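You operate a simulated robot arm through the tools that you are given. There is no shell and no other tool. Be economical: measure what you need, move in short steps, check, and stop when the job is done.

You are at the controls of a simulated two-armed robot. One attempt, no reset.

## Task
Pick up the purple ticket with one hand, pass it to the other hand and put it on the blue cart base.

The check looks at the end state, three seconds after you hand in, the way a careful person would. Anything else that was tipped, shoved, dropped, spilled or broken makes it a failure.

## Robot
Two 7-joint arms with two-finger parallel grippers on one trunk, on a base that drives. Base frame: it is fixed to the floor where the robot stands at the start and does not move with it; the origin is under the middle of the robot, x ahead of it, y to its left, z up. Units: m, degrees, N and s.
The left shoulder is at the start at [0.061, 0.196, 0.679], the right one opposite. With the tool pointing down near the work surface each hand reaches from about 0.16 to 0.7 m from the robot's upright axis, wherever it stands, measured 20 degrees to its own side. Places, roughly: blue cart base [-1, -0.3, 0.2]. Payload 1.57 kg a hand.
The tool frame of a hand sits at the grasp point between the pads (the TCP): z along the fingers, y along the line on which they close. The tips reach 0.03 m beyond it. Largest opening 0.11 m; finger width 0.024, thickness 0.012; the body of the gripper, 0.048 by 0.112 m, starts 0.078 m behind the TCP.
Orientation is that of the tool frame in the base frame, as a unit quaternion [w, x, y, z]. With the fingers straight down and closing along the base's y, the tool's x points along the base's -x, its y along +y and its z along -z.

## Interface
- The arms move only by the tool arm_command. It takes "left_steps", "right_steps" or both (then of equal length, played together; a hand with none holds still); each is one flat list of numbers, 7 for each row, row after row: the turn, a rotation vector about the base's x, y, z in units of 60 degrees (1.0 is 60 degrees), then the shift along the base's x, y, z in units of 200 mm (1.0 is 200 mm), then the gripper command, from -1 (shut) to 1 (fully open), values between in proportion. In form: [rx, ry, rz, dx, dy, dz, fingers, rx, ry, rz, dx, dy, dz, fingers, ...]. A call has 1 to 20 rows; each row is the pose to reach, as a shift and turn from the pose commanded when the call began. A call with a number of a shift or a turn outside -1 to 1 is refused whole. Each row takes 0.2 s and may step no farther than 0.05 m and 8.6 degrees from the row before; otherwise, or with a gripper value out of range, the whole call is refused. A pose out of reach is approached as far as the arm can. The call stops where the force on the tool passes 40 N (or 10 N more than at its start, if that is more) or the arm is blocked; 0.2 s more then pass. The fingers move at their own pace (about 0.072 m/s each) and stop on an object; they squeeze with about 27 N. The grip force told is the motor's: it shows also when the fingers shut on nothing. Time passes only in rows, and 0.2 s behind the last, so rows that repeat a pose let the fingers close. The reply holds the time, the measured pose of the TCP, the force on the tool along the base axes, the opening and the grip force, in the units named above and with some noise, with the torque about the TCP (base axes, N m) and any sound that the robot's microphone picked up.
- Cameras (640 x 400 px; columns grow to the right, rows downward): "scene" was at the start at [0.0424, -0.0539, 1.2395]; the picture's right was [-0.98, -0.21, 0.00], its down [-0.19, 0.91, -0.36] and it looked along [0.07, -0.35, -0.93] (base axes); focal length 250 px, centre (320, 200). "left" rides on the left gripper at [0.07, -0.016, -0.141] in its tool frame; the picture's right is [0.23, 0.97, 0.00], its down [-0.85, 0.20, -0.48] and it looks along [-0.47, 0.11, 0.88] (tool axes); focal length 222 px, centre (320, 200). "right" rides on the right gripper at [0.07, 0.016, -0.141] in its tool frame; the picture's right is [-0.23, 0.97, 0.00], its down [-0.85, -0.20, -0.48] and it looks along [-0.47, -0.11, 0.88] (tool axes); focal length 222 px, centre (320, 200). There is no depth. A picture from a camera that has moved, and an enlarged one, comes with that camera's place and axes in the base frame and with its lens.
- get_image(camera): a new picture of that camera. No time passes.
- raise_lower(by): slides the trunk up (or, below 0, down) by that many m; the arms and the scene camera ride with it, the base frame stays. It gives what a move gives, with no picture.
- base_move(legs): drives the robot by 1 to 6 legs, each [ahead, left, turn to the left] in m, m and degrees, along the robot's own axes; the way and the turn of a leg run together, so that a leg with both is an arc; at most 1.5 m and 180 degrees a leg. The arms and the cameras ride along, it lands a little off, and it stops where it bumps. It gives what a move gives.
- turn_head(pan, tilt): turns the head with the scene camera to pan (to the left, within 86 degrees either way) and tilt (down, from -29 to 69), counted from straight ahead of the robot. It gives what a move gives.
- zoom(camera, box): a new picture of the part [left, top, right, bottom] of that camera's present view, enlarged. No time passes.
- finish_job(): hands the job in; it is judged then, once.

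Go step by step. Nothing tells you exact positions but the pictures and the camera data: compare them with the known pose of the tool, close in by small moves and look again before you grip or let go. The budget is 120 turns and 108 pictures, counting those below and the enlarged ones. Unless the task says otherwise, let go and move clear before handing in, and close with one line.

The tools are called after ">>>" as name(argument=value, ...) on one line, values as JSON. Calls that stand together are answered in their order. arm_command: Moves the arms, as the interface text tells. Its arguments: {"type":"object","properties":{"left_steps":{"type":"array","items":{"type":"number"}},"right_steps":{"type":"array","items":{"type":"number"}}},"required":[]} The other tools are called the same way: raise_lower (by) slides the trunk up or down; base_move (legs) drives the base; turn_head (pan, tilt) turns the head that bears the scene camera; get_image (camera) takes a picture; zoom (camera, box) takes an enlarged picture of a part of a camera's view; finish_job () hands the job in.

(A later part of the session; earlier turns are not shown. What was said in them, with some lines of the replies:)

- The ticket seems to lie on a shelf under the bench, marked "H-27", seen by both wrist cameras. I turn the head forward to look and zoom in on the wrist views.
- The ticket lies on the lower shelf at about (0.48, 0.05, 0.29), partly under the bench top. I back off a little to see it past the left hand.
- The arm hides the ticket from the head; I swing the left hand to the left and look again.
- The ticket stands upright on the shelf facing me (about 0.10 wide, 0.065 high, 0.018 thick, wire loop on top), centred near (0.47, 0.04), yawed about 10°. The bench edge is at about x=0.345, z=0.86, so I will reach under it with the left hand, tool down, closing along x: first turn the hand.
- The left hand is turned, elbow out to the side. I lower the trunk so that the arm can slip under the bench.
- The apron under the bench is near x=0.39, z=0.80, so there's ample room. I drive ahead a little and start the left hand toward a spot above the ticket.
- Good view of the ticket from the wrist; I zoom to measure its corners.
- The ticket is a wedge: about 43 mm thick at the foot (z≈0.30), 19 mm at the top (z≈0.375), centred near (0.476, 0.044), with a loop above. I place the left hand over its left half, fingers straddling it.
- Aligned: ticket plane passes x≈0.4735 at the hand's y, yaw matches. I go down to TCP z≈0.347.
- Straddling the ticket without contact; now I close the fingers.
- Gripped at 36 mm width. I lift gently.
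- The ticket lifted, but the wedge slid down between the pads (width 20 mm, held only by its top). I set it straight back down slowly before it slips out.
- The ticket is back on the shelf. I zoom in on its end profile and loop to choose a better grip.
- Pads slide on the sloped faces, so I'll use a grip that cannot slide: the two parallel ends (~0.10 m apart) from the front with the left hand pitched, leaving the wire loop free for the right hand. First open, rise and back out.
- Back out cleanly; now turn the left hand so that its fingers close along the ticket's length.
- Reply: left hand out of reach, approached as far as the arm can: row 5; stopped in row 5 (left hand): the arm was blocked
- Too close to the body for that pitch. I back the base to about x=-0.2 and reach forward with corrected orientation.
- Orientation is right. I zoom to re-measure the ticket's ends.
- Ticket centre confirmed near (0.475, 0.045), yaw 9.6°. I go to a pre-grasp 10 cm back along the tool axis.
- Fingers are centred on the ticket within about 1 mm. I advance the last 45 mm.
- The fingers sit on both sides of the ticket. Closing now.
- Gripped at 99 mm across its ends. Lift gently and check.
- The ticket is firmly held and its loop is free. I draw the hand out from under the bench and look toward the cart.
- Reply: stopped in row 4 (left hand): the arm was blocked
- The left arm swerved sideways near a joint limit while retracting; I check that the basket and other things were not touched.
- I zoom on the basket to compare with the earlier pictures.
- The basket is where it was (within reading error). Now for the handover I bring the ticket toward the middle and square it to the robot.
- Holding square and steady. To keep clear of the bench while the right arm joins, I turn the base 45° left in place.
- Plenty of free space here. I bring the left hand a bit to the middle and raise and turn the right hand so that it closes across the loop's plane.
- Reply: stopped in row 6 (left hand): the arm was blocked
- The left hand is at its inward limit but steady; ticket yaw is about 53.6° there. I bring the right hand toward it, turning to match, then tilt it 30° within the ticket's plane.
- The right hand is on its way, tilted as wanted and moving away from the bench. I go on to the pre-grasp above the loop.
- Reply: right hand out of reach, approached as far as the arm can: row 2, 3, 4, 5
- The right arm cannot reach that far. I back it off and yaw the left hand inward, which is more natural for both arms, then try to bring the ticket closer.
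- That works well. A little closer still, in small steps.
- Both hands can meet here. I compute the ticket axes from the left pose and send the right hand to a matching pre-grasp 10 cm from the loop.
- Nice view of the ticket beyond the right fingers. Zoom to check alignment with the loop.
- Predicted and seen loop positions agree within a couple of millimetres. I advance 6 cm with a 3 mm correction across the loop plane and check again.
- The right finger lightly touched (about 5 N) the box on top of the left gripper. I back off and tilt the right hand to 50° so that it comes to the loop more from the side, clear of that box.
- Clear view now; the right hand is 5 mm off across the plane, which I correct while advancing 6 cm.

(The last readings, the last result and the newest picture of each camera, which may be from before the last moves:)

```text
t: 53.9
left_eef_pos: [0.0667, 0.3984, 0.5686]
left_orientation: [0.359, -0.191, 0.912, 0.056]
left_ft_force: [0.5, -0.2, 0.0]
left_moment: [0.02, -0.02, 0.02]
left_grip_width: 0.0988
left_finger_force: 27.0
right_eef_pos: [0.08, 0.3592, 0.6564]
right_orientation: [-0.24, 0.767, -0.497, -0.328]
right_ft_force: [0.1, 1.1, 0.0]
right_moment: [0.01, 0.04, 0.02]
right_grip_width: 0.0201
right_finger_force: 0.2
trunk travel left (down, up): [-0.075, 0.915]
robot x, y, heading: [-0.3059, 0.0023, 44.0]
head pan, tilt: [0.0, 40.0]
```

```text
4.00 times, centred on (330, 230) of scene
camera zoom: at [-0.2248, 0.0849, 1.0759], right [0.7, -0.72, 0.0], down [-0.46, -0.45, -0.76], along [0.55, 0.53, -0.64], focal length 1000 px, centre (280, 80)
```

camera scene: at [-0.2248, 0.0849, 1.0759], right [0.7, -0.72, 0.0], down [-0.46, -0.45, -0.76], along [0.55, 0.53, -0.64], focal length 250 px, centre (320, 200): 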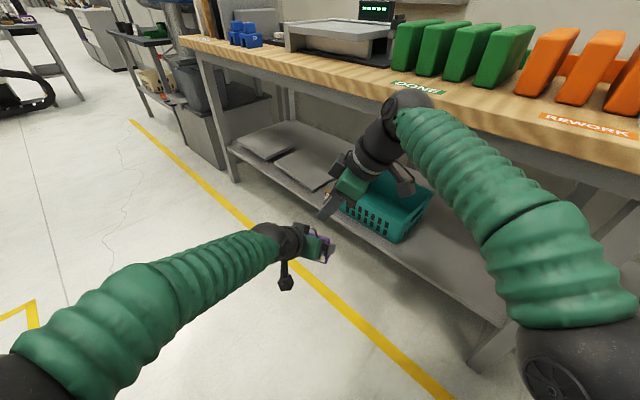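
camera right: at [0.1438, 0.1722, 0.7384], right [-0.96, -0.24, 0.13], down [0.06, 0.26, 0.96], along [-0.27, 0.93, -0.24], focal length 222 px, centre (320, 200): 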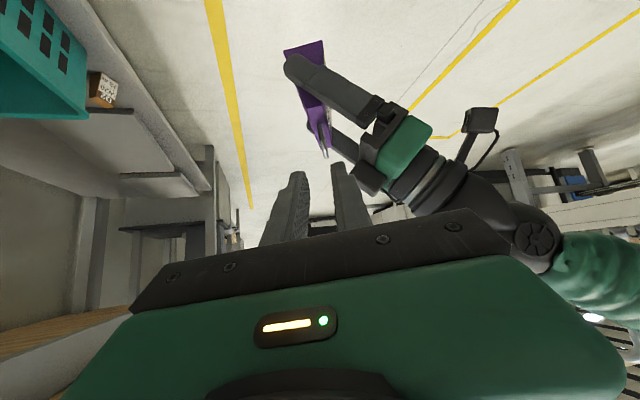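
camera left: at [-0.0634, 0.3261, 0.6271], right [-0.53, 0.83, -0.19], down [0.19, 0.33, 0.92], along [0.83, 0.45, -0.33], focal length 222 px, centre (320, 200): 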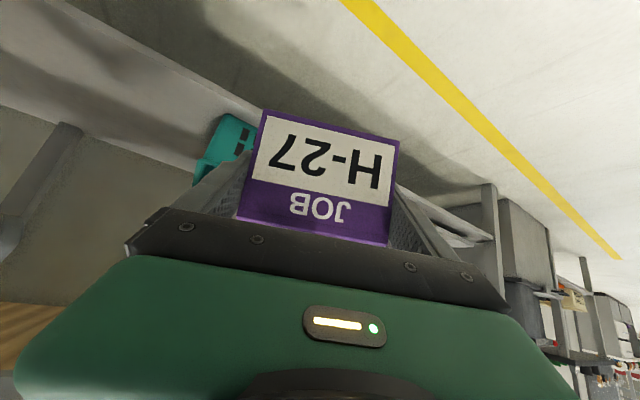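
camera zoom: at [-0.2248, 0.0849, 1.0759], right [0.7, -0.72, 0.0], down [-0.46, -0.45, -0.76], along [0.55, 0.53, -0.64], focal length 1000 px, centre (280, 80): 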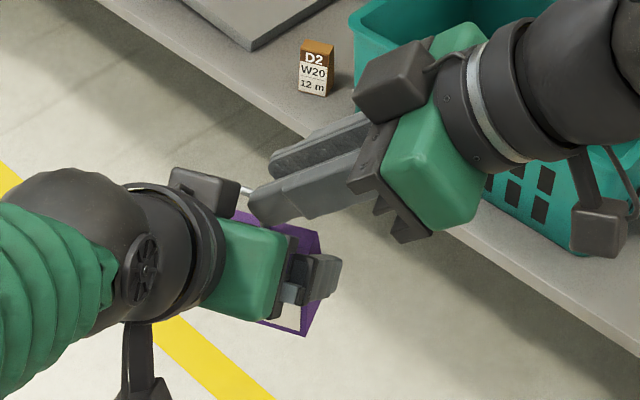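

The loop lies between the right fingertips and nothing touches. I go the last 4 cm.

>>> arm_command(right_steps=[0, 0, 0, -0.016, 0.046, -0.042, -0.636, 0, 0, 0, -0.032, 0.092, -0.084, -0.636, 0, 0, 0, -0.047, 0.138, -0.1255, -0.636, 0, 0, 0, -0.047, 0.138, -0.1255, -0.636])

>>> zoom(camera="right", box=[240, 60, 420, 220])

>>> zoom(camera="scene", box=[270, 180, 390, 280])

```text
t: 54.9
left_eef_pos: [0.0672, 0.3971, 0.5688]
left_orientation: [0.359, -0.191, 0.912, 0.056]
left_ft_force: [-0.4, -0.2, -0.6]
left_moment: [0.01, 0.02, 0.03]
left_grip_width: 0.0988
left_finger_force: 26.8
right_eef_pos: [0.0713, 0.3875, 0.6316]
right_orientation: [-0.24, 0.767, -0.497, -0.328]
right_ft_force: [0.1, 0.1, -0.7]
right_moment: [0.0, -0.04, 0.0]
right_grip_width: 0.0199
right_finger_force: 0.0
trunk travel left (down, up): [-0.075, 0.915]
robot x, y, heading: [-0.3097, -0.0029, 44.2]
head pan, tilt: [0.0, 40.0]
```

```text
2.50 times, centred on (330, 140) of right
camera zoom: at [0.1127, 0.2405, 0.6716], right [-0.96, -0.24, 0.13], down [0.06, 0.26, 0.96], along [-0.27, 0.93, -0.24], focal length 555 px, centre (295, 350)
```

zoom: 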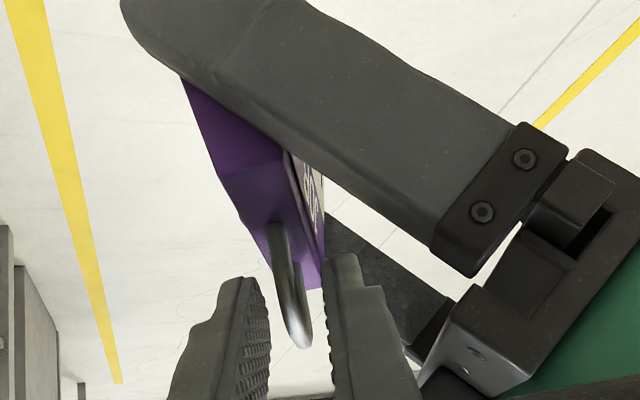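

```text
4.00 times, centred on (330, 230) of scene
camera zoom: at [-0.2248, 0.0849, 1.0759], right [0.7, -0.72, 0.0], down [-0.46, -0.45, -0.76], along [0.55, 0.53, -0.64], focal length 1000 px, centre (280, 80)
```

zoom: 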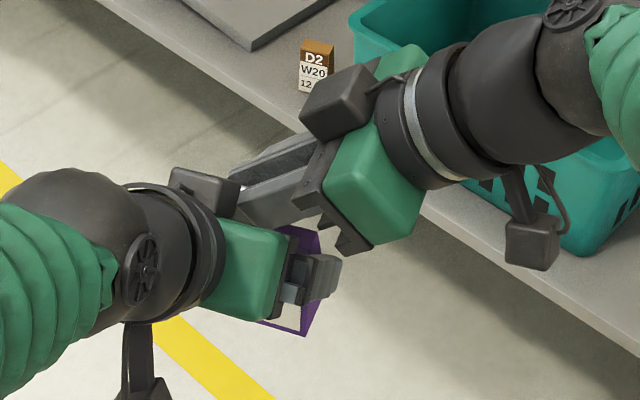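

The loop sits between the fingers, no contact forces. I close the right gripper.

>>> arm_command(right_steps=[0, 0, 0, 0, 0, 0, -1, 0, 0, 0, 0, 0, 0, -1, 0, 0, 0, 0, 0, 0, -1, 0, 0, 0, 0, 0, 0, -1])

>>> zoom(camera="right", box=[240, 60, 420, 220])

```text
t: 55.9
left_eef_pos: [0.0662, 0.3979, 0.5688]
left_orientation: [0.36, -0.191, 0.912, 0.056]
left_ft_force: [1.1, -0.7, 0.0]
left_moment: [-0.01, 0.08, 0.13]
left_grip_width: 0.0991
left_finger_force: 27.5
right_eef_pos: [0.0705, 0.3869, 0.6302]
right_orientation: [-0.241, 0.767, -0.497, -0.328]
right_ft_force: [-2.2, 0.3, -0.5]
right_moment: [0.01, 0.05, -0.11]
right_grip_width: 0.0052
right_finger_force: 24.9
trunk travel left (down, up): [-0.075, 0.915]
robot x, y, heading: [-0.3051, 0.0055, 44.0]
head pan, tilt: [0.0, 40.0]
```

```text
2.50 times, centred on (330, 140) of right
camera zoom: at [0.1127, 0.2404, 0.6717], right [-0.96, -0.24, 0.13], down [0.06, 0.26, 0.96], along [-0.27, 0.93, -0.24], focal length 555 px, centre (295, 350)
```

zoom: 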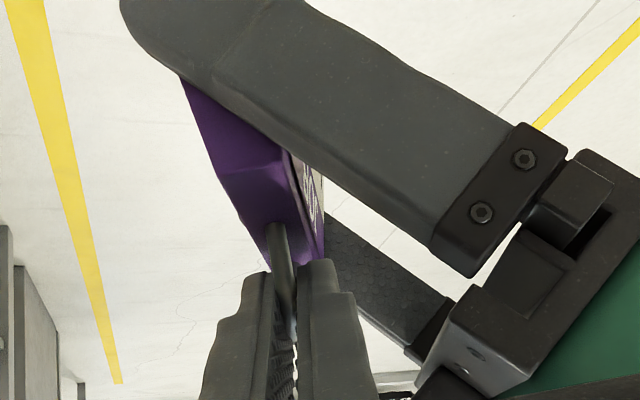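

The right hand holds the wire (5 mm). Now I open the left hand and watch the ticket.

>>> arm_command(left_steps=[0, 0, 0, 0, 0, 0, 1, 0, 0, 0, 0, 0, 0, 1, 0, 0, 0, 0, 0, 0, 1])

>>> zoom(camera="left", box=[180, 60, 480, 260])

```text
t: 56.7
left_eef_pos: [0.0673, 0.3989, 0.5683]
left_orientation: [0.359, -0.19, 0.912, 0.056]
left_ft_force: [-0.2, 0.4, 0.2]
left_moment: [0.0, -0.01, 0.0]
left_grip_width: 0.1099
left_finger_force: 0.2
right_eef_pos: [0.0701, 0.3851, 0.6312]
right_orientation: [-0.24, 0.767, -0.497, -0.329]
right_ft_force: [0.0, 0.6, 0.0]
right_moment: [-0.03, 0.0, -0.01]
right_grip_width: 0.005
right_finger_force: 25.1
trunk travel left (down, up): [-0.075, 0.915]
robot x, y, heading: [-0.3079, 0.0003, 43.8]
head pan, tilt: [0.0, 40.0]
```

```text
2.00 times, centred on (330, 160) of left
camera zoom: at [-0.0633, 0.3264, 0.627], right [-0.53, 0.83, -0.19], down [0.19, 0.33, 0.92], along [0.83, 0.45, -0.33], focal length 444 px, centre (300, 280)
```

zoom: 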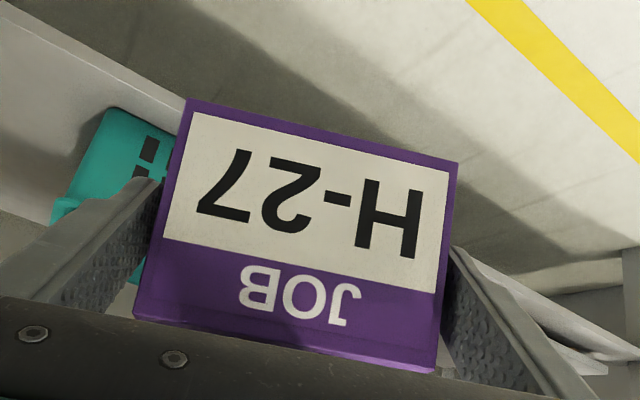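

The ticket stays put, held by the right hand. I withdraw the left hand along its own axis.

>>> arm_command(left_steps=[0, 0, 0, -0.07, -0.026, 0.081, 1, 0, 0, 0, -0.14, -0.053, 0.162, 1, 0, 0, 0, -0.22, -0.083, 0.255, 1, 0, 0, 0, -0.31, -0.117, 0.36, 1, 0, 0, 0, -0.38, -0.143, 0.44, 1])

>>> get_image(camera="left")

>>> get_image(camera="scene")

```text
t: 57.9
left_eef_pos: [-0.0074, 0.3706, 0.6563]
left_orientation: [0.359, -0.191, 0.912, 0.056]
left_ft_force: [-0.3, 0.5, 0.6]
left_moment: [0.0, -0.01, 0.0]
left_grip_width: 0.1097
left_finger_force: 0.1
right_eef_pos: [0.0706, 0.387, 0.63]
right_orientation: [-0.24, 0.767, -0.497, -0.329]
right_ft_force: [0.9, -0.7, -0.1]
right_moment: [0.01, 0.01, 0.02]
right_grip_width: 0.0048
right_finger_force: 25.7
trunk travel left (down, up): [-0.075, 0.915]
robot x, y, heading: [-0.3071, -0.0018, 44.0]
head pan, tilt: [0.0, 40.0]
```

```text
35 pictures are left
camera left: at [-0.1384, 0.2981, 0.714], right [-0.53, 0.83, -0.19], down [0.19, 0.33, 0.92], along [0.83, 0.45, -0.33], focal length 222 px, centre (320, 200)
```

left: 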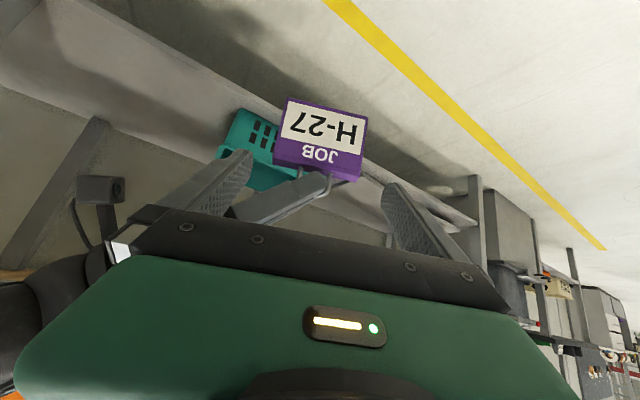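

```text
34 pictures are left
camera scene: at [-0.2253, 0.0846, 1.076], right [0.7, -0.72, 0.0], down [-0.46, -0.45, -0.77], along [0.55, 0.53, -0.64], focal length 250 px, centre (320, 200)
```

scene: 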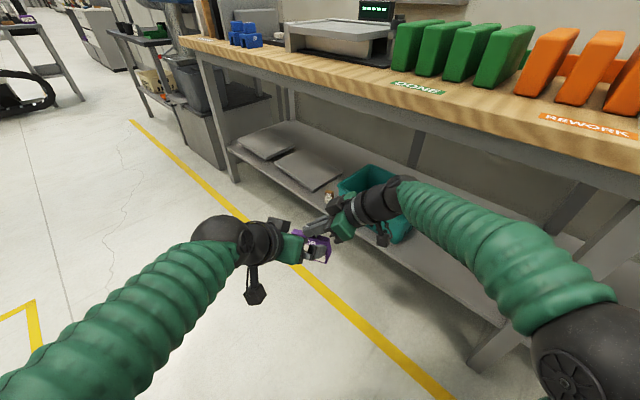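

Handover done: the right hand has it by the loop. I now tuck both arms closer for driving.

>>> arm_command(left_steps=[-0.05, 0.12, -0.005, -0.07, 0.07, 0, 1, -0.1, 0.24, -0.01, -0.14, 0.14, 0, 1, -0.15, 0.36, -0.014, -0.21, 0.21, 0, 1, -0.2, 0.48, -0.018, -0.28, 0.28, 0, 1, -0.259, 0.6, -0.023, -0.35, 0.35, 0, 1])

>>> arm_command(right_steps=[0, 0, 0, -0.005, -0.14, 0, -1, 0, 0, 0, -0.01, -0.28, 0, -1, 0, 0, 0, -0.015, -0.42, 0, -1, 0, 0, 0, -0.02, -0.56, 0, -1, 0, 0, 0, -0.025, -0.7, 0, -1, 0, 0, 0, -0.03, -0.83, 0, -1])

>>> get_image(camera="scene")

```text
t: 59.1
left_eef_pos: [-0.0805, 0.4415, 0.6561]
left_orientation: [0.032, -0.199, 0.979, -0.013]
left_ft_force: [0.1, 0.2, -0.3]
left_moment: [-0.04, 0.01, -0.03]
left_grip_width: 0.1098
left_finger_force: 0.1
right_eef_pos: [0.0709, 0.3876, 0.6312]
right_orientation: [-0.24, 0.767, -0.497, -0.328]
right_ft_force: [-1.0, 0.9, -0.3]
right_moment: [0.01, 0.0, 0.03]
right_grip_width: 0.0048
right_finger_force: 25.5
trunk travel left (down, up): [-0.075, 0.915]
robot x, y, heading: [-0.3126, 0.0019, 44.2]
head pan, tilt: [0.0, 40.0]
```

```text
t: 60.5
left_eef_pos: [-0.08, 0.4398, 0.6562]
left_orientation: [0.033, -0.2, 0.979, -0.013]
left_ft_force: [-0.7, -0.6, 0.8]
left_moment: [0.02, 0.02, 0.04]
left_grip_width: 0.1102
left_finger_force: 0.2
right_eef_pos: [0.0645, 0.2226, 0.6314]
right_orientation: [-0.24, 0.767, -0.497, -0.328]
right_ft_force: [-0.8, -0.8, 1.0]
right_moment: [-0.01, 0.02, 0.04]
right_grip_width: 0.005
right_finger_force: 25.0
trunk travel left (down, up): [-0.075, 0.915]
robot x, y, heading: [-0.3056, 0.0025, 44.1]
head pan, tilt: [0.0, 40.0]
```

```text
33 pictures are left
camera scene: at [-0.2252, 0.0845, 1.076], right [0.7, -0.72, 0.0], down [-0.46, -0.45, -0.77], along [0.55, 0.53, -0.64], focal length 250 px, centre (320, 200)
```

scene: 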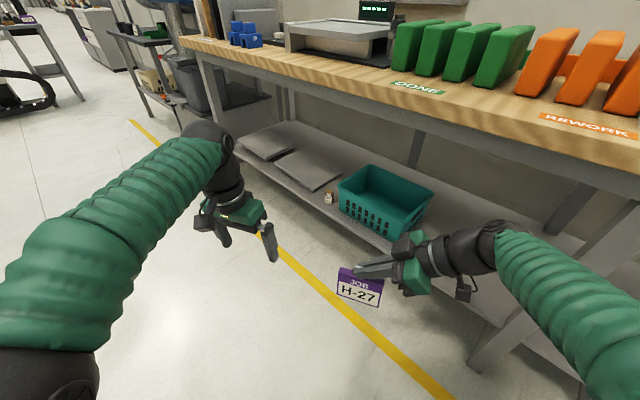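

Arms tucked, ticket hanging upright. I look left/back to see the way around and the cart's near end.

>>> turn_head(pan=86, tilt=35)

>>> get_image(camera="scene")

```text
t: 62.1
left_eef_pos: [-0.0802, 0.4392, 0.6542]
left_orientation: [0.033, -0.199, 0.979, -0.013]
left_ft_force: [0.1, 0.4, -0.5]
left_moment: [0.01, 0.01, 0.03]
left_grip_width: 0.1101
left_finger_force: 0.1
right_eef_pos: [0.0651, 0.2229, 0.6304]
right_orientation: [-0.241, 0.766, -0.497, -0.328]
right_ft_force: [0.2, 0.1, -0.2]
right_moment: [-0.01, 0.01, 0.02]
right_grip_width: 0.0051
right_finger_force: 24.8
trunk travel left (down, up): [-0.075, 0.915]
robot x, y, heading: [-0.3092, 0.0003, 44.3]
head pan, tilt: [85.9, 35.0]
```

```text
32 pictures are left
camera scene: at [-0.3429, 0.093, 1.0836], right [0.77, 0.64, 0.0], down [0.37, -0.44, -0.82], along [-0.53, 0.63, -0.57], focal length 250 px, centre (320, 200)
```

scene: 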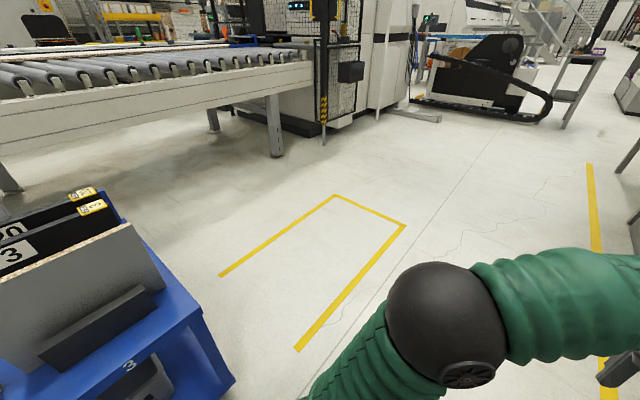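

The cart spans y≈-0.66…0.16 with its near edge at x≈-0.73. I drive to the open floor on the +y side, then turn there to face the cart's line.

>>> base_move(legs=[[0.53, 0.6, 0], [0, 0, 135.7]])

>>> turn_head(pan=30, tilt=30)

>>> get_image(camera="scene")

```text
t: 72.0
left_eef_pos: [-0.8123, 0.6458, 0.6551]
left_orientation: [-0.026, 0.981, -0.193, -0.025]
left_ft_force: [0.6, 0.2, 0.6]
left_moment: [-0.03, -0.02, 0.02]
left_grip_width: 0.1099
left_finger_force: 0.1
right_eef_pos: [-0.7602, 0.9026, 0.6312]
right_orientation: [0.211, 0.753, 0.517, -0.349]
right_ft_force: [-0.7, 1.5, -0.2]
right_moment: [0.0, 0.01, 0.02]
right_grip_width: 0.005
right_finger_force: 25.1
trunk travel left (down, up): [-0.075, 0.915]
robot x, y, heading: [-0.3385, 0.7942, 179.0]
head pan, tilt: [85.9, 35.0]
```

```text
t: 73.2
left_eef_pos: [-0.8119, 0.6456, 0.6557]
left_orientation: [-0.026, 0.981, -0.193, -0.025]
left_ft_force: [-0.6, -0.7, -0.1]
left_moment: [0.0, -0.01, -0.02]
left_grip_width: 0.1102
left_finger_force: 0.1
right_eef_pos: [-0.7591, 0.9029, 0.6311]
right_orientation: [0.211, 0.753, 0.517, -0.347]
right_ft_force: [-0.2, -0.6, 0.3]
right_moment: [-0.02, 0.01, 0.0]
right_grip_width: 0.0051
right_finger_force: 25.1
trunk travel left (down, up): [-0.075, 0.915]
robot x, y, heading: [-0.3421, 0.7939, 178.8]
head pan, tilt: [30.0, 30.0]
```

```text
31 pictures are left
camera scene: at [-0.4522, 0.7533, 1.0913], right [-0.48, 0.88, 0.0], down [0.44, 0.24, -0.87], along [-0.76, -0.42, -0.5], focal length 250 px, centre (320, 200)
```

scene: 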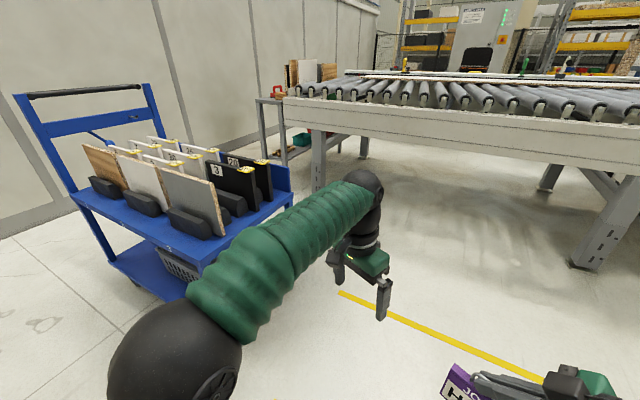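

Free floor as hoped. I back to x≈-0.08 and strafe left to y≈-0.65 in front of the cart's free end.

>>> base_move(legs=[[-0.25, 0, 1.2], [0, 1.44, 0]])

>>> turn_head(pan=-5, tilt=45)

>>> get_image(camera="scene")

>>> get_image(camera="right")

```text
t: 81.8
left_eef_pos: [-0.5402, -0.8061, 0.6558]
left_orientation: [-0.025, 0.984, -0.176, -0.026]
left_ft_force: [-0.8, -0.5, -0.1]
left_moment: [0.0, 0.0, 0.0]
left_grip_width: 0.1097
left_finger_force: 0.2
right_eef_pos: [-0.4953, -0.5487, 0.6321]
right_orientation: [0.217, 0.744, 0.529, -0.344]
right_ft_force: [-0.5, -0.2, -0.3]
right_moment: [0.0, -0.01, -0.01]
right_grip_width: 0.0049
right_finger_force: 25.4
trunk travel left (down, up): [-0.075, 0.915]
robot x, y, heading: [-0.0758, -0.6435, -179.3]
head pan, tilt: [30.0, 30.0]
```

```text
t: 82.8
left_eef_pos: [-0.5394, -0.8062, 0.656]
left_orientation: [-0.025, 0.984, -0.176, -0.026]
left_ft_force: [-0.5, -0.4, 0.6]
left_moment: [0.03, 0.0, -0.02]
left_grip_width: 0.1103
left_finger_force: 0.0
right_eef_pos: [-0.4944, -0.5476, 0.6318]
right_orientation: [0.216, 0.745, 0.529, -0.345]
right_ft_force: [0.3, 0.6, -0.5]
right_moment: [0.01, -0.03, 0.05]
right_grip_width: 0.0052
right_finger_force: 25.3
trunk travel left (down, up): [-0.075, 0.915]
robot x, y, heading: [-0.0765, -0.6421, -179.1]
head pan, tilt: [-5.0, 45.0]
```

```text
30 pictures are left
camera scene: at [-0.1865, -0.6354, 1.0687], right [0.07, 1.0, 0.0], down [0.71, -0.05, -0.71], along [-0.7, 0.05, -0.71], focal length 250 px, centre (320, 200)
```

scene: 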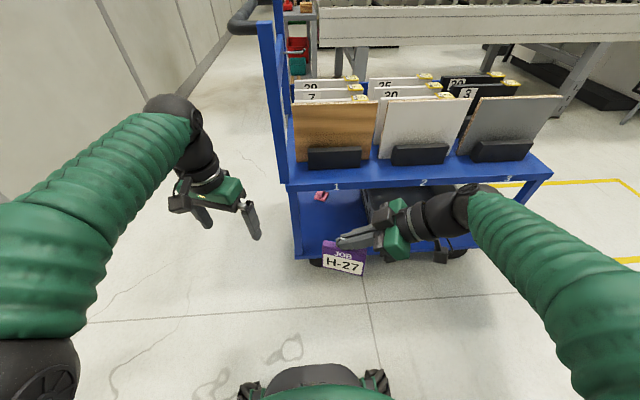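

```text
29 pictures are left
camera right: at [-0.426, -0.4123, 0.6729], right [0.87, -0.48, 0.13], down [-0.22, -0.15, 0.96], along [-0.45, -0.86, -0.24], focal length 222 px, centre (320, 200)
```

right: 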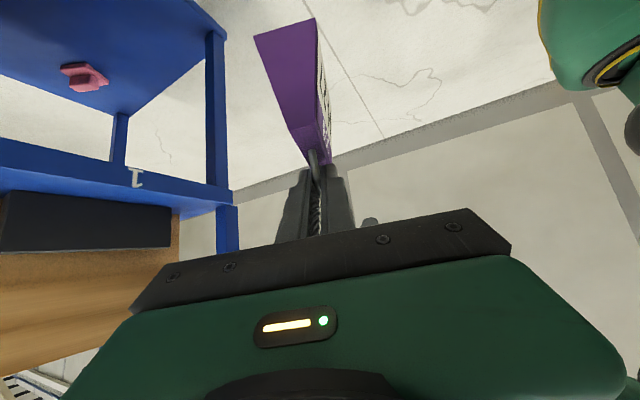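

The cart's lower deck is free at its left part, between a pink item at the back and a crate on the right. I turn the right hand so that it points straight at the cart, ticket edge-on, well in front of it.

>>> arm_command(right_steps=[0, 0, -0.137, -0.08, 0, -0.07, -1, 0, 0, -0.274, -0.16, 0, -0.14, -1, 0, 0, -0.411, -0.24, 0, -0.21, -1, 0, 0, -0.548, -0.32, 0, -0.28, -1, 0, 0, -0.685, -0.4, 0, -0.35, -1, 0, 0, -0.822, -0.48, 0, -0.42, -1, 0, 0, -0.957, -0.56, 0, -0.5, -1])

>>> get_image(camera="scene")

```text
t: 84.4
left_eef_pos: [-0.5391, -0.8072, 0.6551]
left_orientation: [-0.025, 0.984, -0.176, -0.026]
left_ft_force: [-0.1, 0.3, -1.1]
left_moment: [0.0, 0.01, 0.02]
left_grip_width: 0.1103
left_finger_force: 0.1
right_eef_pos: [-0.5991, -0.549, 0.534]
right_orientation: [0.04, 0.906, 0.13, -0.4]
right_ft_force: [-0.2, 0.5, -0.2]
right_moment: [-0.01, -0.01, 0.02]
right_grip_width: 0.0054
right_finger_force: 25.2
right hand out of reach, approached as far as the arm can: row 7
trunk travel left (down, up): [-0.075, 0.915]
robot x, y, heading: [-0.0769, -0.6426, -179.5]
head pan, tilt: [-5.0, 45.0]
```

```text
28 pictures are left
camera scene: at [-0.1867, -0.6358, 1.0686], right [0.07, 1.0, 0.0], down [0.71, -0.05, -0.71], along [-0.7, 0.05, -0.71], focal length 250 px, centre (320, 200)
```

scene: 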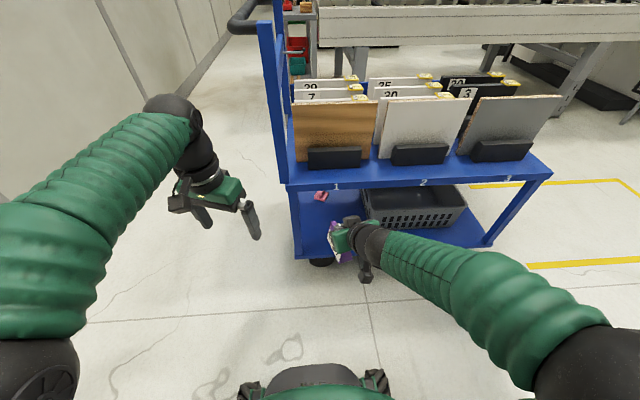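

Nearly straight now (14° off), which is good enough. I check the wrist view and zoom in on the free deck area.

>>> get_image(camera="right")

>>> zoom(camera="scene", box=[270, 160, 430, 280])

```text
27 pictures are left
camera right: at [-0.45, -0.5247, 0.5772], right [0.11, -0.98, 0.14], down [-0.26, 0.1, 0.96], along [-0.96, -0.15, -0.25], focal length 222 px, centre (320, 200)
```

right: 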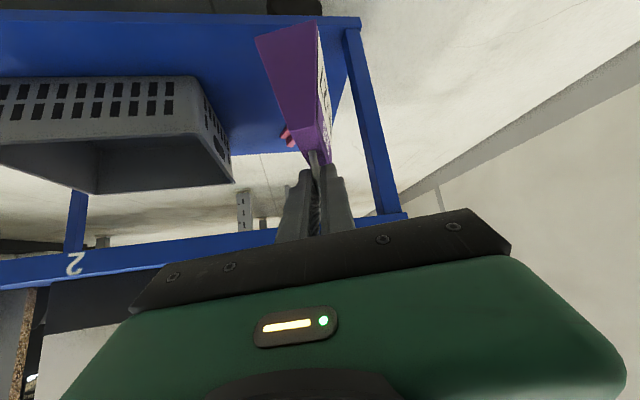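

```text
3.33 times, centred on (350, 220) of scene
camera zoom: at [-0.1867, -0.6358, 1.0686], right [0.07, 1.0, 0.0], down [0.71, -0.05, -0.71], along [-0.7, 0.05, -0.71], focal length 833 px, centre (220, 133)
```

zoom: 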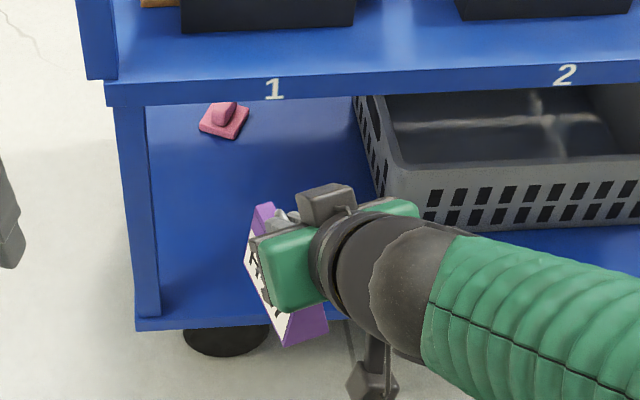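

The deck is at z≈0.15, near edge x≈-0.76; free area y -0.66…-0.39. I lower the trunk a little and then the hand, still outside the cart.

>>> raise_lower(by=-0.07)

>>> arm_command(right_steps=[0, 0, 0, -0.07, 0, -0.12, -1, 0, 0, 0, -0.14, 0, -0.24, -1, 0, 0, 0, -0.21, 0, -0.36, -1, 0, 0, 0, -0.28, 0, -0.48, -1, 0, 0, 0, -0.3, 0, -0.6, -1])

>>> get_image(camera="right")

>>> get_image(camera="scene")

```text
t: 85.5
left_eef_pos: [-0.539, -0.8068, 0.5861]
left_orientation: [-0.025, 0.984, -0.176, -0.026]
left_ft_force: [0.3, 0.3, -0.4]
left_moment: [-0.03, 0.0, 0.01]
left_grip_width: 0.1102
left_finger_force: 0.1
right_eef_pos: [-0.5989, -0.5495, 0.4655]
right_orientation: [0.042, 0.906, 0.13, -0.401]
right_ft_force: [-0.4, -0.2, 0.4]
right_moment: [-0.01, -0.01, 0.0]
right_grip_width: 0.0048
right_finger_force: 25.3
trunk travel left (down, up): [-0.005, 0.985]
robot x, y, heading: [-0.0722, -0.6441, -179.1]
head pan, tilt: [-5.0, 45.0]
```

```text
t: 86.6
left_eef_pos: [-0.5394, -0.8064, 0.5861]
left_orientation: [-0.024, 0.984, -0.175, -0.027]
left_ft_force: [0.5, 0.0, 0.2]
left_moment: [0.01, 0.02, -0.03]
left_grip_width: 0.11
left_finger_force: 0.1
right_eef_pos: [-0.6808, -0.4999, 0.4611]
right_orientation: [0.078, 0.871, 0.046, -0.483]
right_ft_force: [-0.8, 0.6, 0.0]
right_moment: [0.04, -0.01, 0.01]
right_grip_width: 0.0052
right_finger_force: 24.7
trunk travel left (down, up): [-0.005, 0.985]
robot x, y, heading: [-0.0714, -0.6455, -179.2]
head pan, tilt: [-5.0, 45.0]
stopped in row 5 (right hand): the arm was blocked; the commanded pose is now the measured one
```

```text
25 pictures are left
camera right: at [-0.5244, -0.4895, 0.4768], right [0.03, -0.96, 0.28], down [-0.09, 0.28, 0.96], along [-1.0, -0.05, -0.07], focal length 222 px, centre (320, 200)
```

right: 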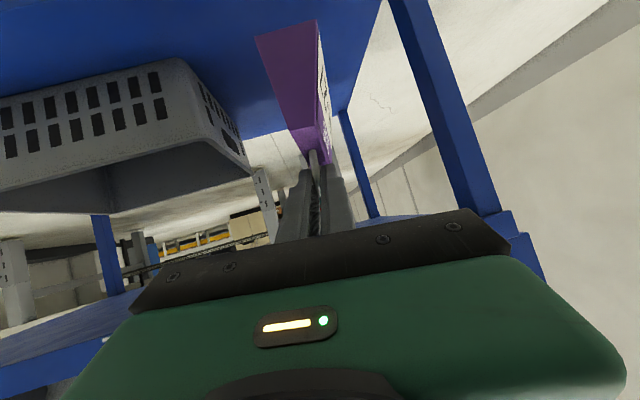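

```text
24 pictures are left
camera scene: at [-0.1872, -0.6355, 0.9984], right [0.07, 1.0, 0.0], down [0.71, -0.05, -0.71], along [-0.7, 0.05, -0.71], focal length 250 px, centre (320, 200)
```

scene: 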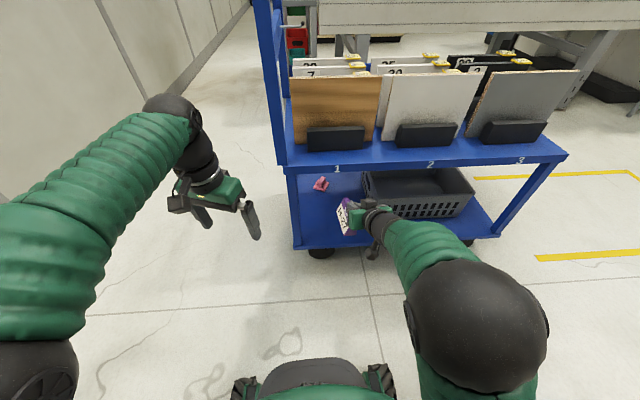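

Lowering ran into a wrist limit with the hand pointing straight ahead. Pointing 45° inward is easier for this arm and still fits the deck, so I back the hand off and re-orient it with the ticket upright.

>>> arm_command(right_steps=[0.0288, -0.0175, 0.121, 0.08, 0, 0, -1, 0.0575, -0.035, 0.242, 0.16, 0, 0, -1, 0.0863, -0.0524, 0.363, 0.24, 0, 0, -1, 0.115, -0.07, 0.484, 0.3, 0, -0.02, -1, 0.1438, -0.0873, 0.6051, 0.35, 0, -0.05, -1])

>>> get_image(camera="scene")

```text
t: 87.8
left_eef_pos: [-0.5396, -0.8077, 0.5874]
left_orientation: [-0.025, 0.984, -0.176, -0.026]
left_ft_force: [-0.4, 0.1, -0.6]
left_moment: [0.0, 0.02, -0.01]
left_grip_width: 0.1101
left_finger_force: 0.1
right_eef_pos: [-0.6101, -0.5085, 0.4505]
right_orientation: [0.166, 0.835, 0.354, -0.387]
right_ft_force: [-0.1, -0.3, 0.5]
right_moment: [0.02, 0.0, -0.02]
right_grip_width: 0.0051
right_finger_force: 24.7
trunk travel left (down, up): [-0.005, 0.985]
robot x, y, heading: [-0.0728, -0.6415, -179.2]
head pan, tilt: [-5.0, 45.0]
```

```text
23 pictures are left
camera scene: at [-0.1869, -0.6353, 0.9986], right [0.07, 1.0, 0.0], down [0.71, -0.05, -0.71], along [-0.7, 0.05, -0.71], focal length 250 px, centre (320, 200)
```

scene: 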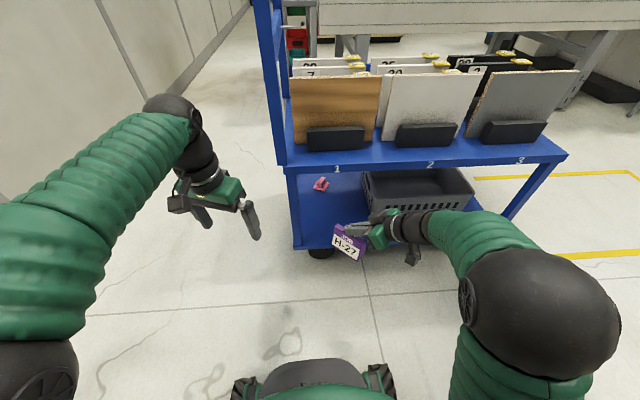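

Orientation achieved and the ticket is upright. I lower it to z≈0.33, still outside the cart.

>>> arm_command(right_steps=[0, 0, 0, 0, 0, -0.12, -1, 0, 0, 0, 0, 0, -0.24, -1, 0, 0, 0, 0, 0, -0.36, -1, 0, 0, 0, 0, 0, -0.48, -1, 0, 0, 0, 0, 0, -0.58, -1])

>>> get_image(camera="scene")

```text
t: 89.0
left_eef_pos: [-0.5382, -0.807, 0.5863]
left_orientation: [-0.025, 0.984, -0.176, -0.026]
left_ft_force: [0.1, 0.6, 0.1]
left_moment: [0.02, -0.02, -0.04]
left_grip_width: 0.11
left_finger_force: 0.1
right_eef_pos: [-0.6099, -0.5076, 0.336]
right_orientation: [0.164, 0.836, 0.353, -0.387]
right_ft_force: [0.5, -0.1, 0.7]
right_moment: [0.02, 0.01, -0.04]
right_grip_width: 0.005
right_finger_force: 25.5
trunk travel left (down, up): [-0.005, 0.985]
robot x, y, heading: [-0.0735, -0.6455, -179.1]
head pan, tilt: [-5.0, 45.0]
```

```text
22 pictures are left
camera scene: at [-0.1871, -0.6352, 0.9986], right [0.07, 1.0, 0.0], down [0.71, -0.05, -0.71], along [-0.7, 0.05, -0.71], focal length 250 px, centre (320, 200)
```

scene: 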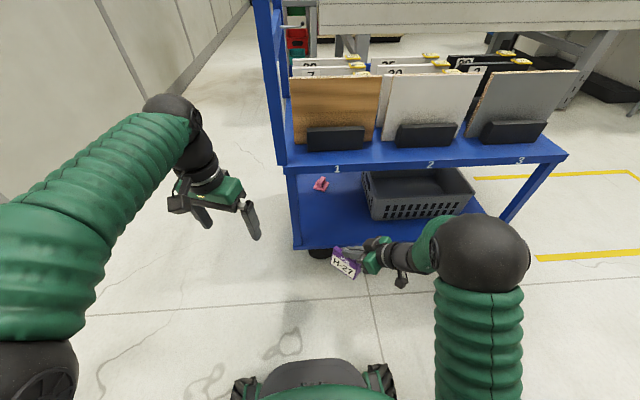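

Perfect; no limit here. I pull the left hand back out of the way and drive 0.2 m toward the cart.

>>> arm_command(left_steps=[0, 0, 0, 0.2, -0.08, 0, 1, 0, 0, 0, 0.4, -0.16, 0, 1, 0, 0, 0, 0.6, -0.24, 0, 1])

>>> base_move(legs=[[0.17, 0, 0]])

>>> get_image(camera="scene")

>>> get_image(camera="right")

```text
t: 89.8
left_eef_pos: [-0.4223, -0.8543, 0.5849]
left_orientation: [-0.025, 0.984, -0.177, -0.027]
left_ft_force: [0.5, 0.9, 0.0]
left_moment: [0.01, -0.06, -0.02]
left_grip_width: 0.1102
left_finger_force: 0.1
right_eef_pos: [-0.6114, -0.5086, 0.3354]
right_orientation: [0.164, 0.836, 0.353, -0.386]
right_ft_force: [0.0, 0.0, 0.6]
right_moment: [-0.01, 0.01, 0.03]
right_grip_width: 0.0047
right_finger_force: 25.4
trunk travel left (down, up): [-0.005, 0.985]
robot x, y, heading: [-0.0736, -0.6465, -178.9]
head pan, tilt: [-5.0, 45.0]
```

```text
t: 91.2
left_eef_pos: [-0.5861, -0.8559, 0.5862]
left_orientation: [-0.025, 0.984, -0.176, -0.026]
left_ft_force: [0.4, 0.2, 0.7]
left_moment: [-0.01, 0.02, 0.0]
left_grip_width: 0.1101
left_finger_force: 0.1
right_eef_pos: [-0.7766, -0.5105, 0.3351]
right_orientation: [0.165, 0.836, 0.354, -0.387]
right_ft_force: [0.2, -0.4, -0.2]
right_moment: [0.02, -0.01, 0.01]
right_grip_width: 0.005
right_finger_force: 25.4
trunk travel left (down, up): [-0.005, 0.985]
robot x, y, heading: [-0.2384, -0.6428, -179.3]
head pan, tilt: [-5.0, 45.0]
```

```text
21 pictures are left
camera scene: at [-0.3526, -0.6378, 0.9987], right [0.07, 1.0, 0.0], down [0.71, -0.05, -0.71], along [-0.7, 0.05, -0.71], focal length 250 px, centre (320, 200)
```

scene: 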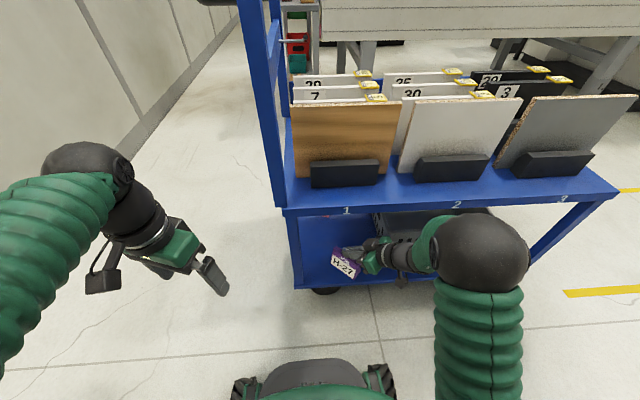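

```text
20 pictures are left
camera right: at [-0.6591, -0.4119, 0.3718], right [0.6, -0.78, 0.18], down [-0.28, 0.0, 0.96], along [-0.75, -0.62, -0.21], focal length 222 px, centre (320, 200)
```

right: 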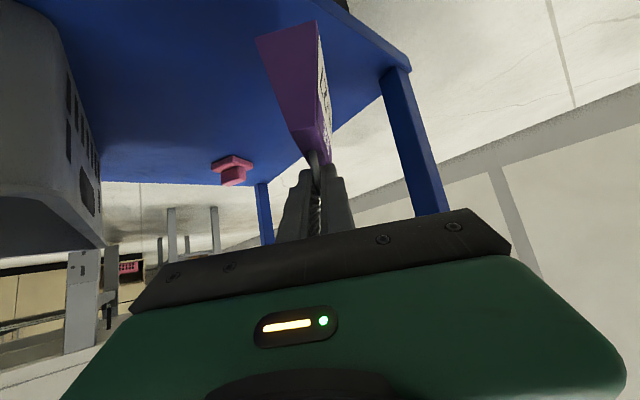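

The deck geometry checks out. I extend the hand 9 cm further in, above the free deck.

>>> arm_command(right_steps=[0, 0, 0, -0.15, -0.03, 0, -1, 0, 0, 0, -0.3, -0.06, 0, -1, 0, 0, 0, -0.46, -0.1, 0, -1, 0, 0, 0, -0.46, -0.1, 0, -1])

>>> zoom(camera="scene", box=[260, 190, 420, 310])

>>> get_image(camera="right")

```text
t: 92.2
left_eef_pos: [-0.587, -0.857, 0.5854]
left_orientation: [-0.025, 0.984, -0.176, -0.027]
left_ft_force: [0.5, -0.2, -0.2]
left_moment: [-0.01, 0.02, 0.0]
left_grip_width: 0.1101
left_finger_force: 0.2
right_eef_pos: [-0.8687, -0.5307, 0.3338]
right_orientation: [0.165, 0.836, 0.353, -0.387]
right_ft_force: [0.6, 0.1, 0.3]
right_moment: [-0.04, 0.0, -0.02]
right_grip_width: 0.0049
right_finger_force: 25.7
trunk travel left (down, up): [-0.005, 0.985]
robot x, y, heading: [-0.241, -0.645, -178.8]
head pan, tilt: [-5.0, 45.0]
```

```text
3.33 times, centred on (340, 250) of scene
camera zoom: at [-0.353, -0.6378, 0.9986], right [0.07, 1.0, 0.0], down [0.71, -0.05, -0.71], along [-0.7, 0.05, -0.71], focal length 833 px, centre (253, 33)
```

zoom: 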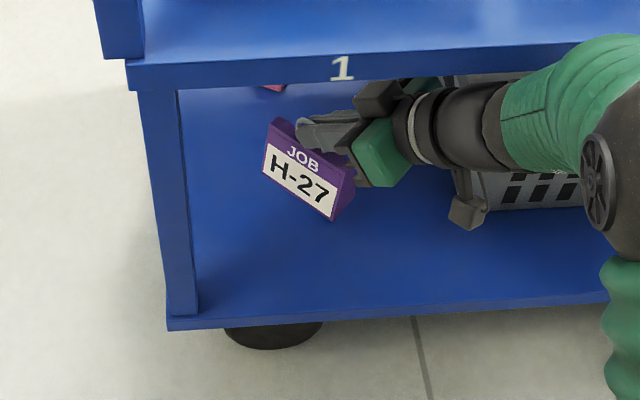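

```text
18 pictures are left
camera right: at [-0.7513, -0.4321, 0.3713], right [0.6, -0.78, 0.18], down [-0.28, 0.01, 0.96], along [-0.75, -0.62, -0.21], focal length 222 px, centre (320, 200)
```

right: 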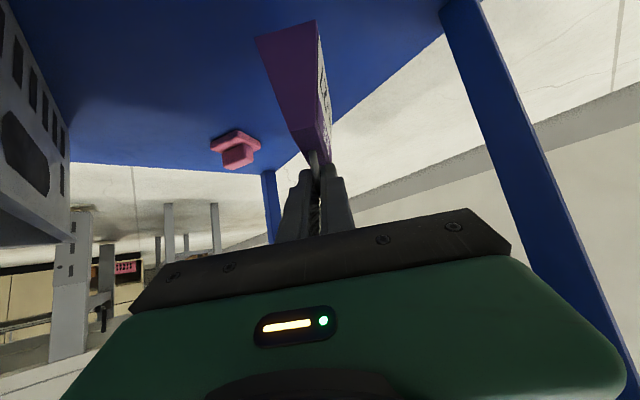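

Well placed over the free deck. I lower to about 15 mm above the expected contact and look.

>>> arm_command(right_steps=[0, 0, 0, 0, 0, -0.1, -1, 0, 0, 0, 0, 0, -0.2, -1, 0, 0, 0, 0, 0, -0.28, -1, 0, 0, 0, 0, 0, -0.31, -1, 0, 0, 0, 0, 0, -0.31, -1])

>>> zoom(camera="scene", box=[300, 210, 400, 285])

>>> zoom(camera="right", box=[200, 0, 400, 180])

```text
t: 93.5
left_eef_pos: [-0.5868, -0.8569, 0.5874]
left_orientation: [-0.024, 0.984, -0.176, -0.027]
left_ft_force: [1.4, -0.4, -0.1]
left_moment: [0.0, 0.01, 0.0]
left_grip_width: 0.11
left_finger_force: 0.0
right_eef_pos: [-0.8694, -0.5311, 0.2735]
right_orientation: [0.165, 0.836, 0.353, -0.387]
right_ft_force: [-0.6, 0.2, 0.2]
right_moment: [0.01, 0.01, -0.02]
right_grip_width: 0.0049
right_finger_force: 25.2
trunk travel left (down, up): [-0.005, 0.985]
robot x, y, heading: [-0.2411, -0.6459, -179.2]
head pan, tilt: [-5.0, 45.0]
```

```text
5.33 times, centred on (350, 248) of scene
camera zoom: at [-0.353, -0.6377, 0.9986], right [0.07, 1.0, 0.0], down [0.71, -0.05, -0.71], along [-0.7, 0.05, -0.71], focal length 1333 px, centre (160, -53)
```

zoom: 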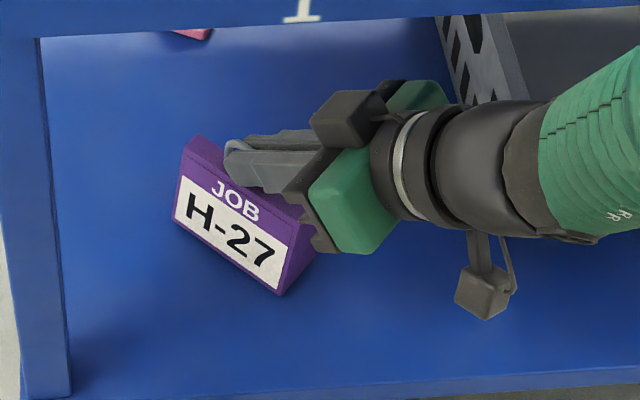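

```text
2.22 times, centred on (300, 90) of right
camera zoom: at [-0.7511, -0.4321, 0.31], right [0.6, -0.78, 0.18], down [-0.28, 0.0, 0.96], along [-0.75, -0.62, -0.21], focal length 494 px, centre (364, 444)
```

zoom: 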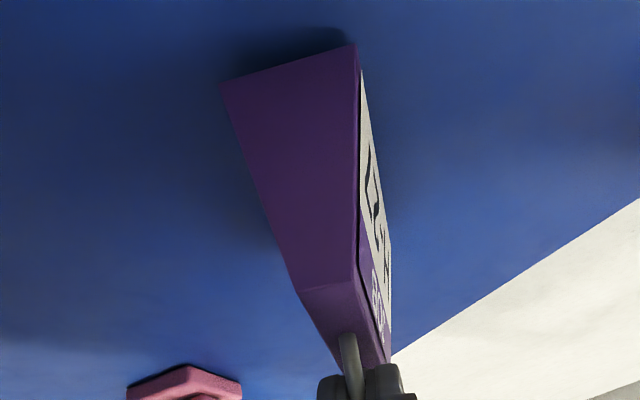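

A small gap remains (shadow visible). I creep down, watching the force.

>>> arm_command(right_steps=[0, 0, 0, 0, 0, -0.015, -1, 0, 0, 0, 0, 0, -0.03, -1, 0, 0, 0, 0, 0, -0.045, -1])

>>> zoom(camera="right", box=[200, 0, 400, 180])

```text
t: 94.2
left_eef_pos: [-0.5862, -0.8555, 0.5861]
left_orientation: [-0.024, 0.984, -0.176, -0.028]
left_ft_force: [0.6, 0.2, -0.1]
left_moment: [0.0, 0.0, 0.0]
left_grip_width: 0.1097
left_finger_force: 0.1
right_eef_pos: [-0.869, -0.5314, 0.2661]
right_orientation: [0.164, 0.835, 0.354, -0.388]
right_ft_force: [2.9, 0.5, 13.7]
right_moment: [0.26, -0.28, -0.02]
right_grip_width: 0.005
right_finger_force: 25.8
trunk travel left (down, up): [-0.005, 0.985]
robot x, y, heading: [-0.2378, -0.6423, -179.3]
head pan, tilt: [-5.0, 45.0]
```

```text
2.22 times, centred on (300, 90) of right
camera zoom: at [-0.7513, -0.4323, 0.303], right [0.6, -0.78, 0.17], down [-0.27, 0.01, 0.96], along [-0.75, -0.62, -0.21], focal length 494 px, centre (364, 444)
```

zoom: 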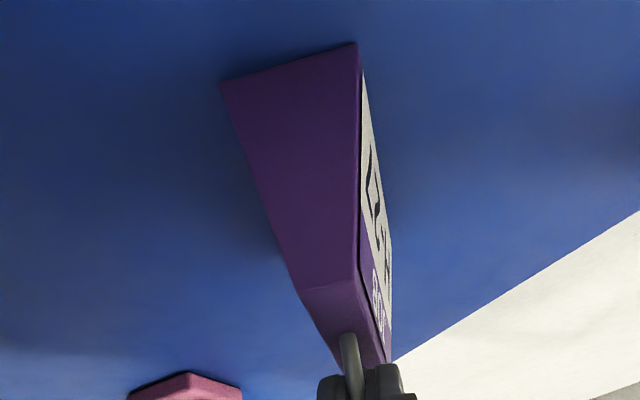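

Contact with the deck (about 14 N). I ease up 2 mm and open the right fingers a little.

>>> arm_command(right_steps=[0, 0, 0, 0, 0, 0.008, -1, 0, 0, 0, 0, 0, 0.008, -0.9, 0, 0, 0, 0, 0, 0.008, -0.7, 0, 0, 0, 0, 0, 0.008, -0.6, 0, 0, 0, 0, 0, 0.008, -0.6])

>>> zoom(camera="right", box=[200, 0, 400, 180])

>>> zoom(camera="scene", box=[300, 210, 400, 285])

```text
t: 95.5
left_eef_pos: [-0.5868, -0.8562, 0.5858]
left_orientation: [-0.025, 0.984, -0.175, -0.027]
left_ft_force: [0.3, 0.1, -0.4]
left_moment: [-0.03, 0.0, 0.0]
left_grip_width: 0.1101
left_finger_force: 0.1
right_eef_pos: [-0.8681, -0.5309, 0.2653]
right_orientation: [0.166, 0.835, 0.354, -0.386]
right_ft_force: [0.4, 0.5, -0.4]
right_moment: [-0.02, -0.01, 0.0]
right_grip_width: 0.0222
right_finger_force: 0.1
trunk travel left (down, up): [-0.005, 0.985]
robot x, y, heading: [-0.2414, -0.6456, -179.3]
head pan, tilt: [-5.0, 45.0]
```

```text
2.22 times, centred on (300, 90) of right
camera zoom: at [-0.7512, -0.4327, 0.3027], right [0.6, -0.78, 0.18], down [-0.28, 0.0, 0.96], along [-0.75, -0.62, -0.21], focal length 494 px, centre (364, 444)
```

zoom: 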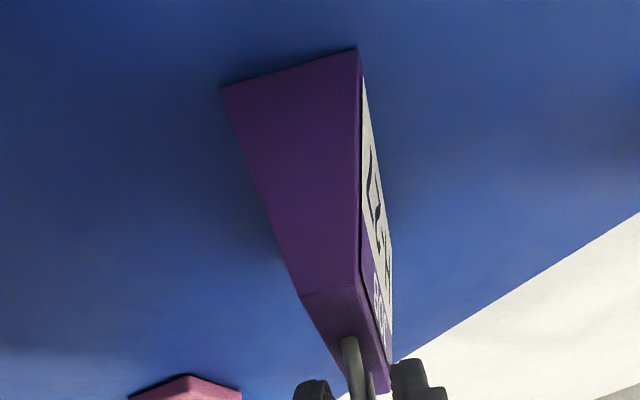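

```text
5.33 times, centred on (350, 248) of scene
camera zoom: at [-0.353, -0.6377, 0.9986], right [0.07, 1.0, 0.0], down [0.71, -0.05, -0.71], along [-0.7, 0.05, -0.71], focal length 1333 px, centre (160, -53)
```

zoom: 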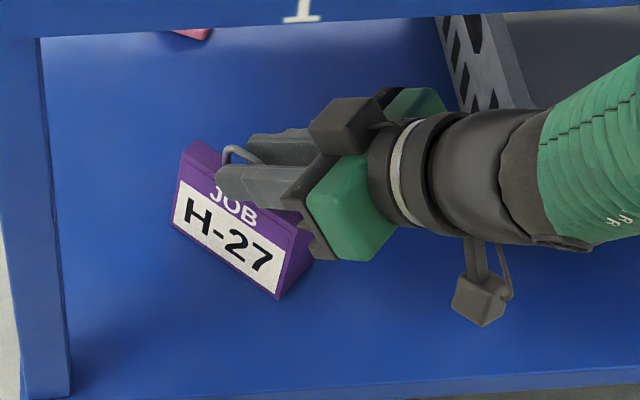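

Released; the ticket stands by itself on the deck. I withdraw along the tool axis, then straight out of the cart.

>>> arm_command(right_steps=[0, 0, 0, 0.04, 0.041, 0.049, -0.6, 0, 0, 0, 0.08, 0.0825, 0.0975, -0.6, 0, 0, 0, 0.16, 0.165, 0.195, -0.6, 0, 0, 0, 0.26, 0.165, 0.2, -0.6, 0, 0, 0, 0.4, 0.165, 0.2, -0.6, 0, 0, 0, 0.55, 0.165, 0.2, -0.6])

>>> get_image(camera="scene")

```text
t: 96.8
left_eef_pos: [-0.5864, -0.8566, 0.5866]
left_orientation: [-0.024, 0.984, -0.175, -0.027]
left_ft_force: [0.5, 0.3, 0.1]
left_moment: [0.02, -0.01, 0.02]
left_grip_width: 0.11
left_finger_force: 0.0
right_eef_pos: [-0.7596, -0.4985, 0.3053]
right_orientation: [0.166, 0.835, 0.354, -0.387]
right_ft_force: [-0.4, -0.3, -1.1]
right_moment: [0.03, 0.01, 0.02]
right_grip_width: 0.022
right_finger_force: 0.0
trunk travel left (down, up): [-0.005, 0.985]
robot x, y, heading: [-0.2404, -0.6468, -179.1]
head pan, tilt: [-5.0, 45.0]
```

```text
12 pictures are left
camera scene: at [-0.3526, -0.6376, 0.9987], right [0.07, 1.0, 0.0], down [0.71, -0.05, -0.71], along [-0.7, 0.05, -0.71], focal length 250 px, centre (320, 200)
```

scene: 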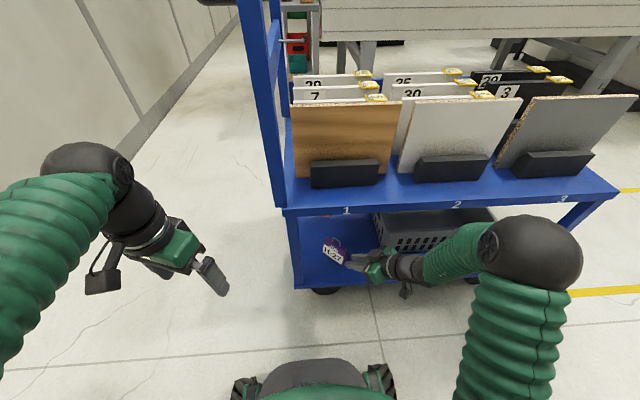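

The hand is out past the ticket. I drive the base straight back to get fully clear and take a final look.

>>> base_move(legs=[[-0.15, 0, 0]])

>>> zoom(camera="scene", box=[270, 150, 430, 270])

>>> get_image(camera="scene")

```text
t: 98.2
left_eef_pos: [-0.4366, -0.8546, 0.5856]
left_orientation: [-0.025, 0.984, -0.175, -0.026]
left_ft_force: [0.1, -0.5, -0.4]
left_moment: [-0.02, 0.05, 0.01]
left_grip_width: 0.1101
left_finger_force: 0.0
right_eef_pos: [-0.6094, -0.4957, 0.3067]
right_orientation: [0.165, 0.835, 0.354, -0.387]
right_ft_force: [-0.6, 0.4, 0.8]
right_moment: [0.02, 0.01, 0.02]
right_grip_width: 0.0219
right_finger_force: 0.1
trunk travel left (down, up): [-0.005, 0.985]
robot x, y, heading: [-0.0872, -0.6415, -179.2]
head pan, tilt: [-5.0, 45.0]
```

```text
3.33 times, centred on (350, 210) of scene
camera zoom: at [-0.2024, -0.6355, 0.9987], right [0.07, 1.0, 0.0], down [0.71, -0.05, -0.71], along [-0.7, 0.05, -0.71], focal length 833 px, centre (220, 167)
```

zoom: 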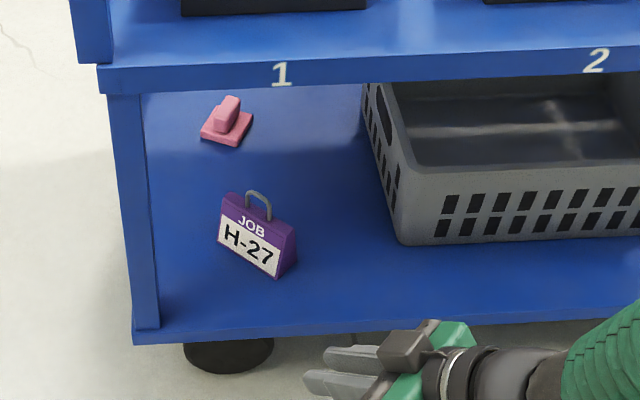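

```text
10 pictures are left
camera scene: at [-0.2024, -0.6355, 0.9987], right [0.07, 1.0, 0.0], down [0.71, -0.05, -0.71], along [-0.7, 0.05, -0.71], focal length 250 px, centre (320, 200)
```

scene: 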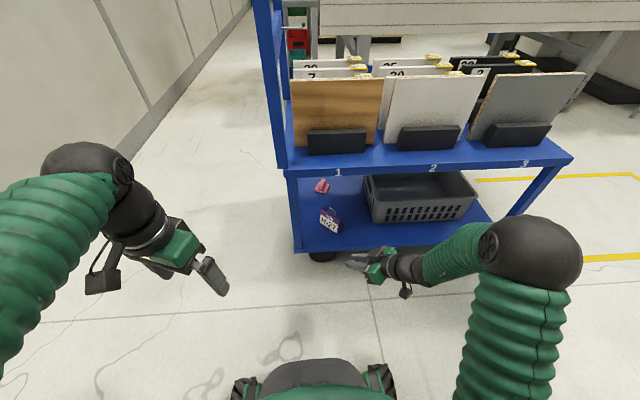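

The ticket stands upright on the blue cart base, both hands are clear, and nothing else has moved. I hand in.

>>> finish_job()

```text
The job is handed in.
```

The purple ticket went from the left hand to the right and now stands upright on the blue cart base, with both hands clear of the cart. My first grip on the ticket slipped, so I set it back on the shelf and gripped it again by its ends. In the last pictures nothing else looked moved.
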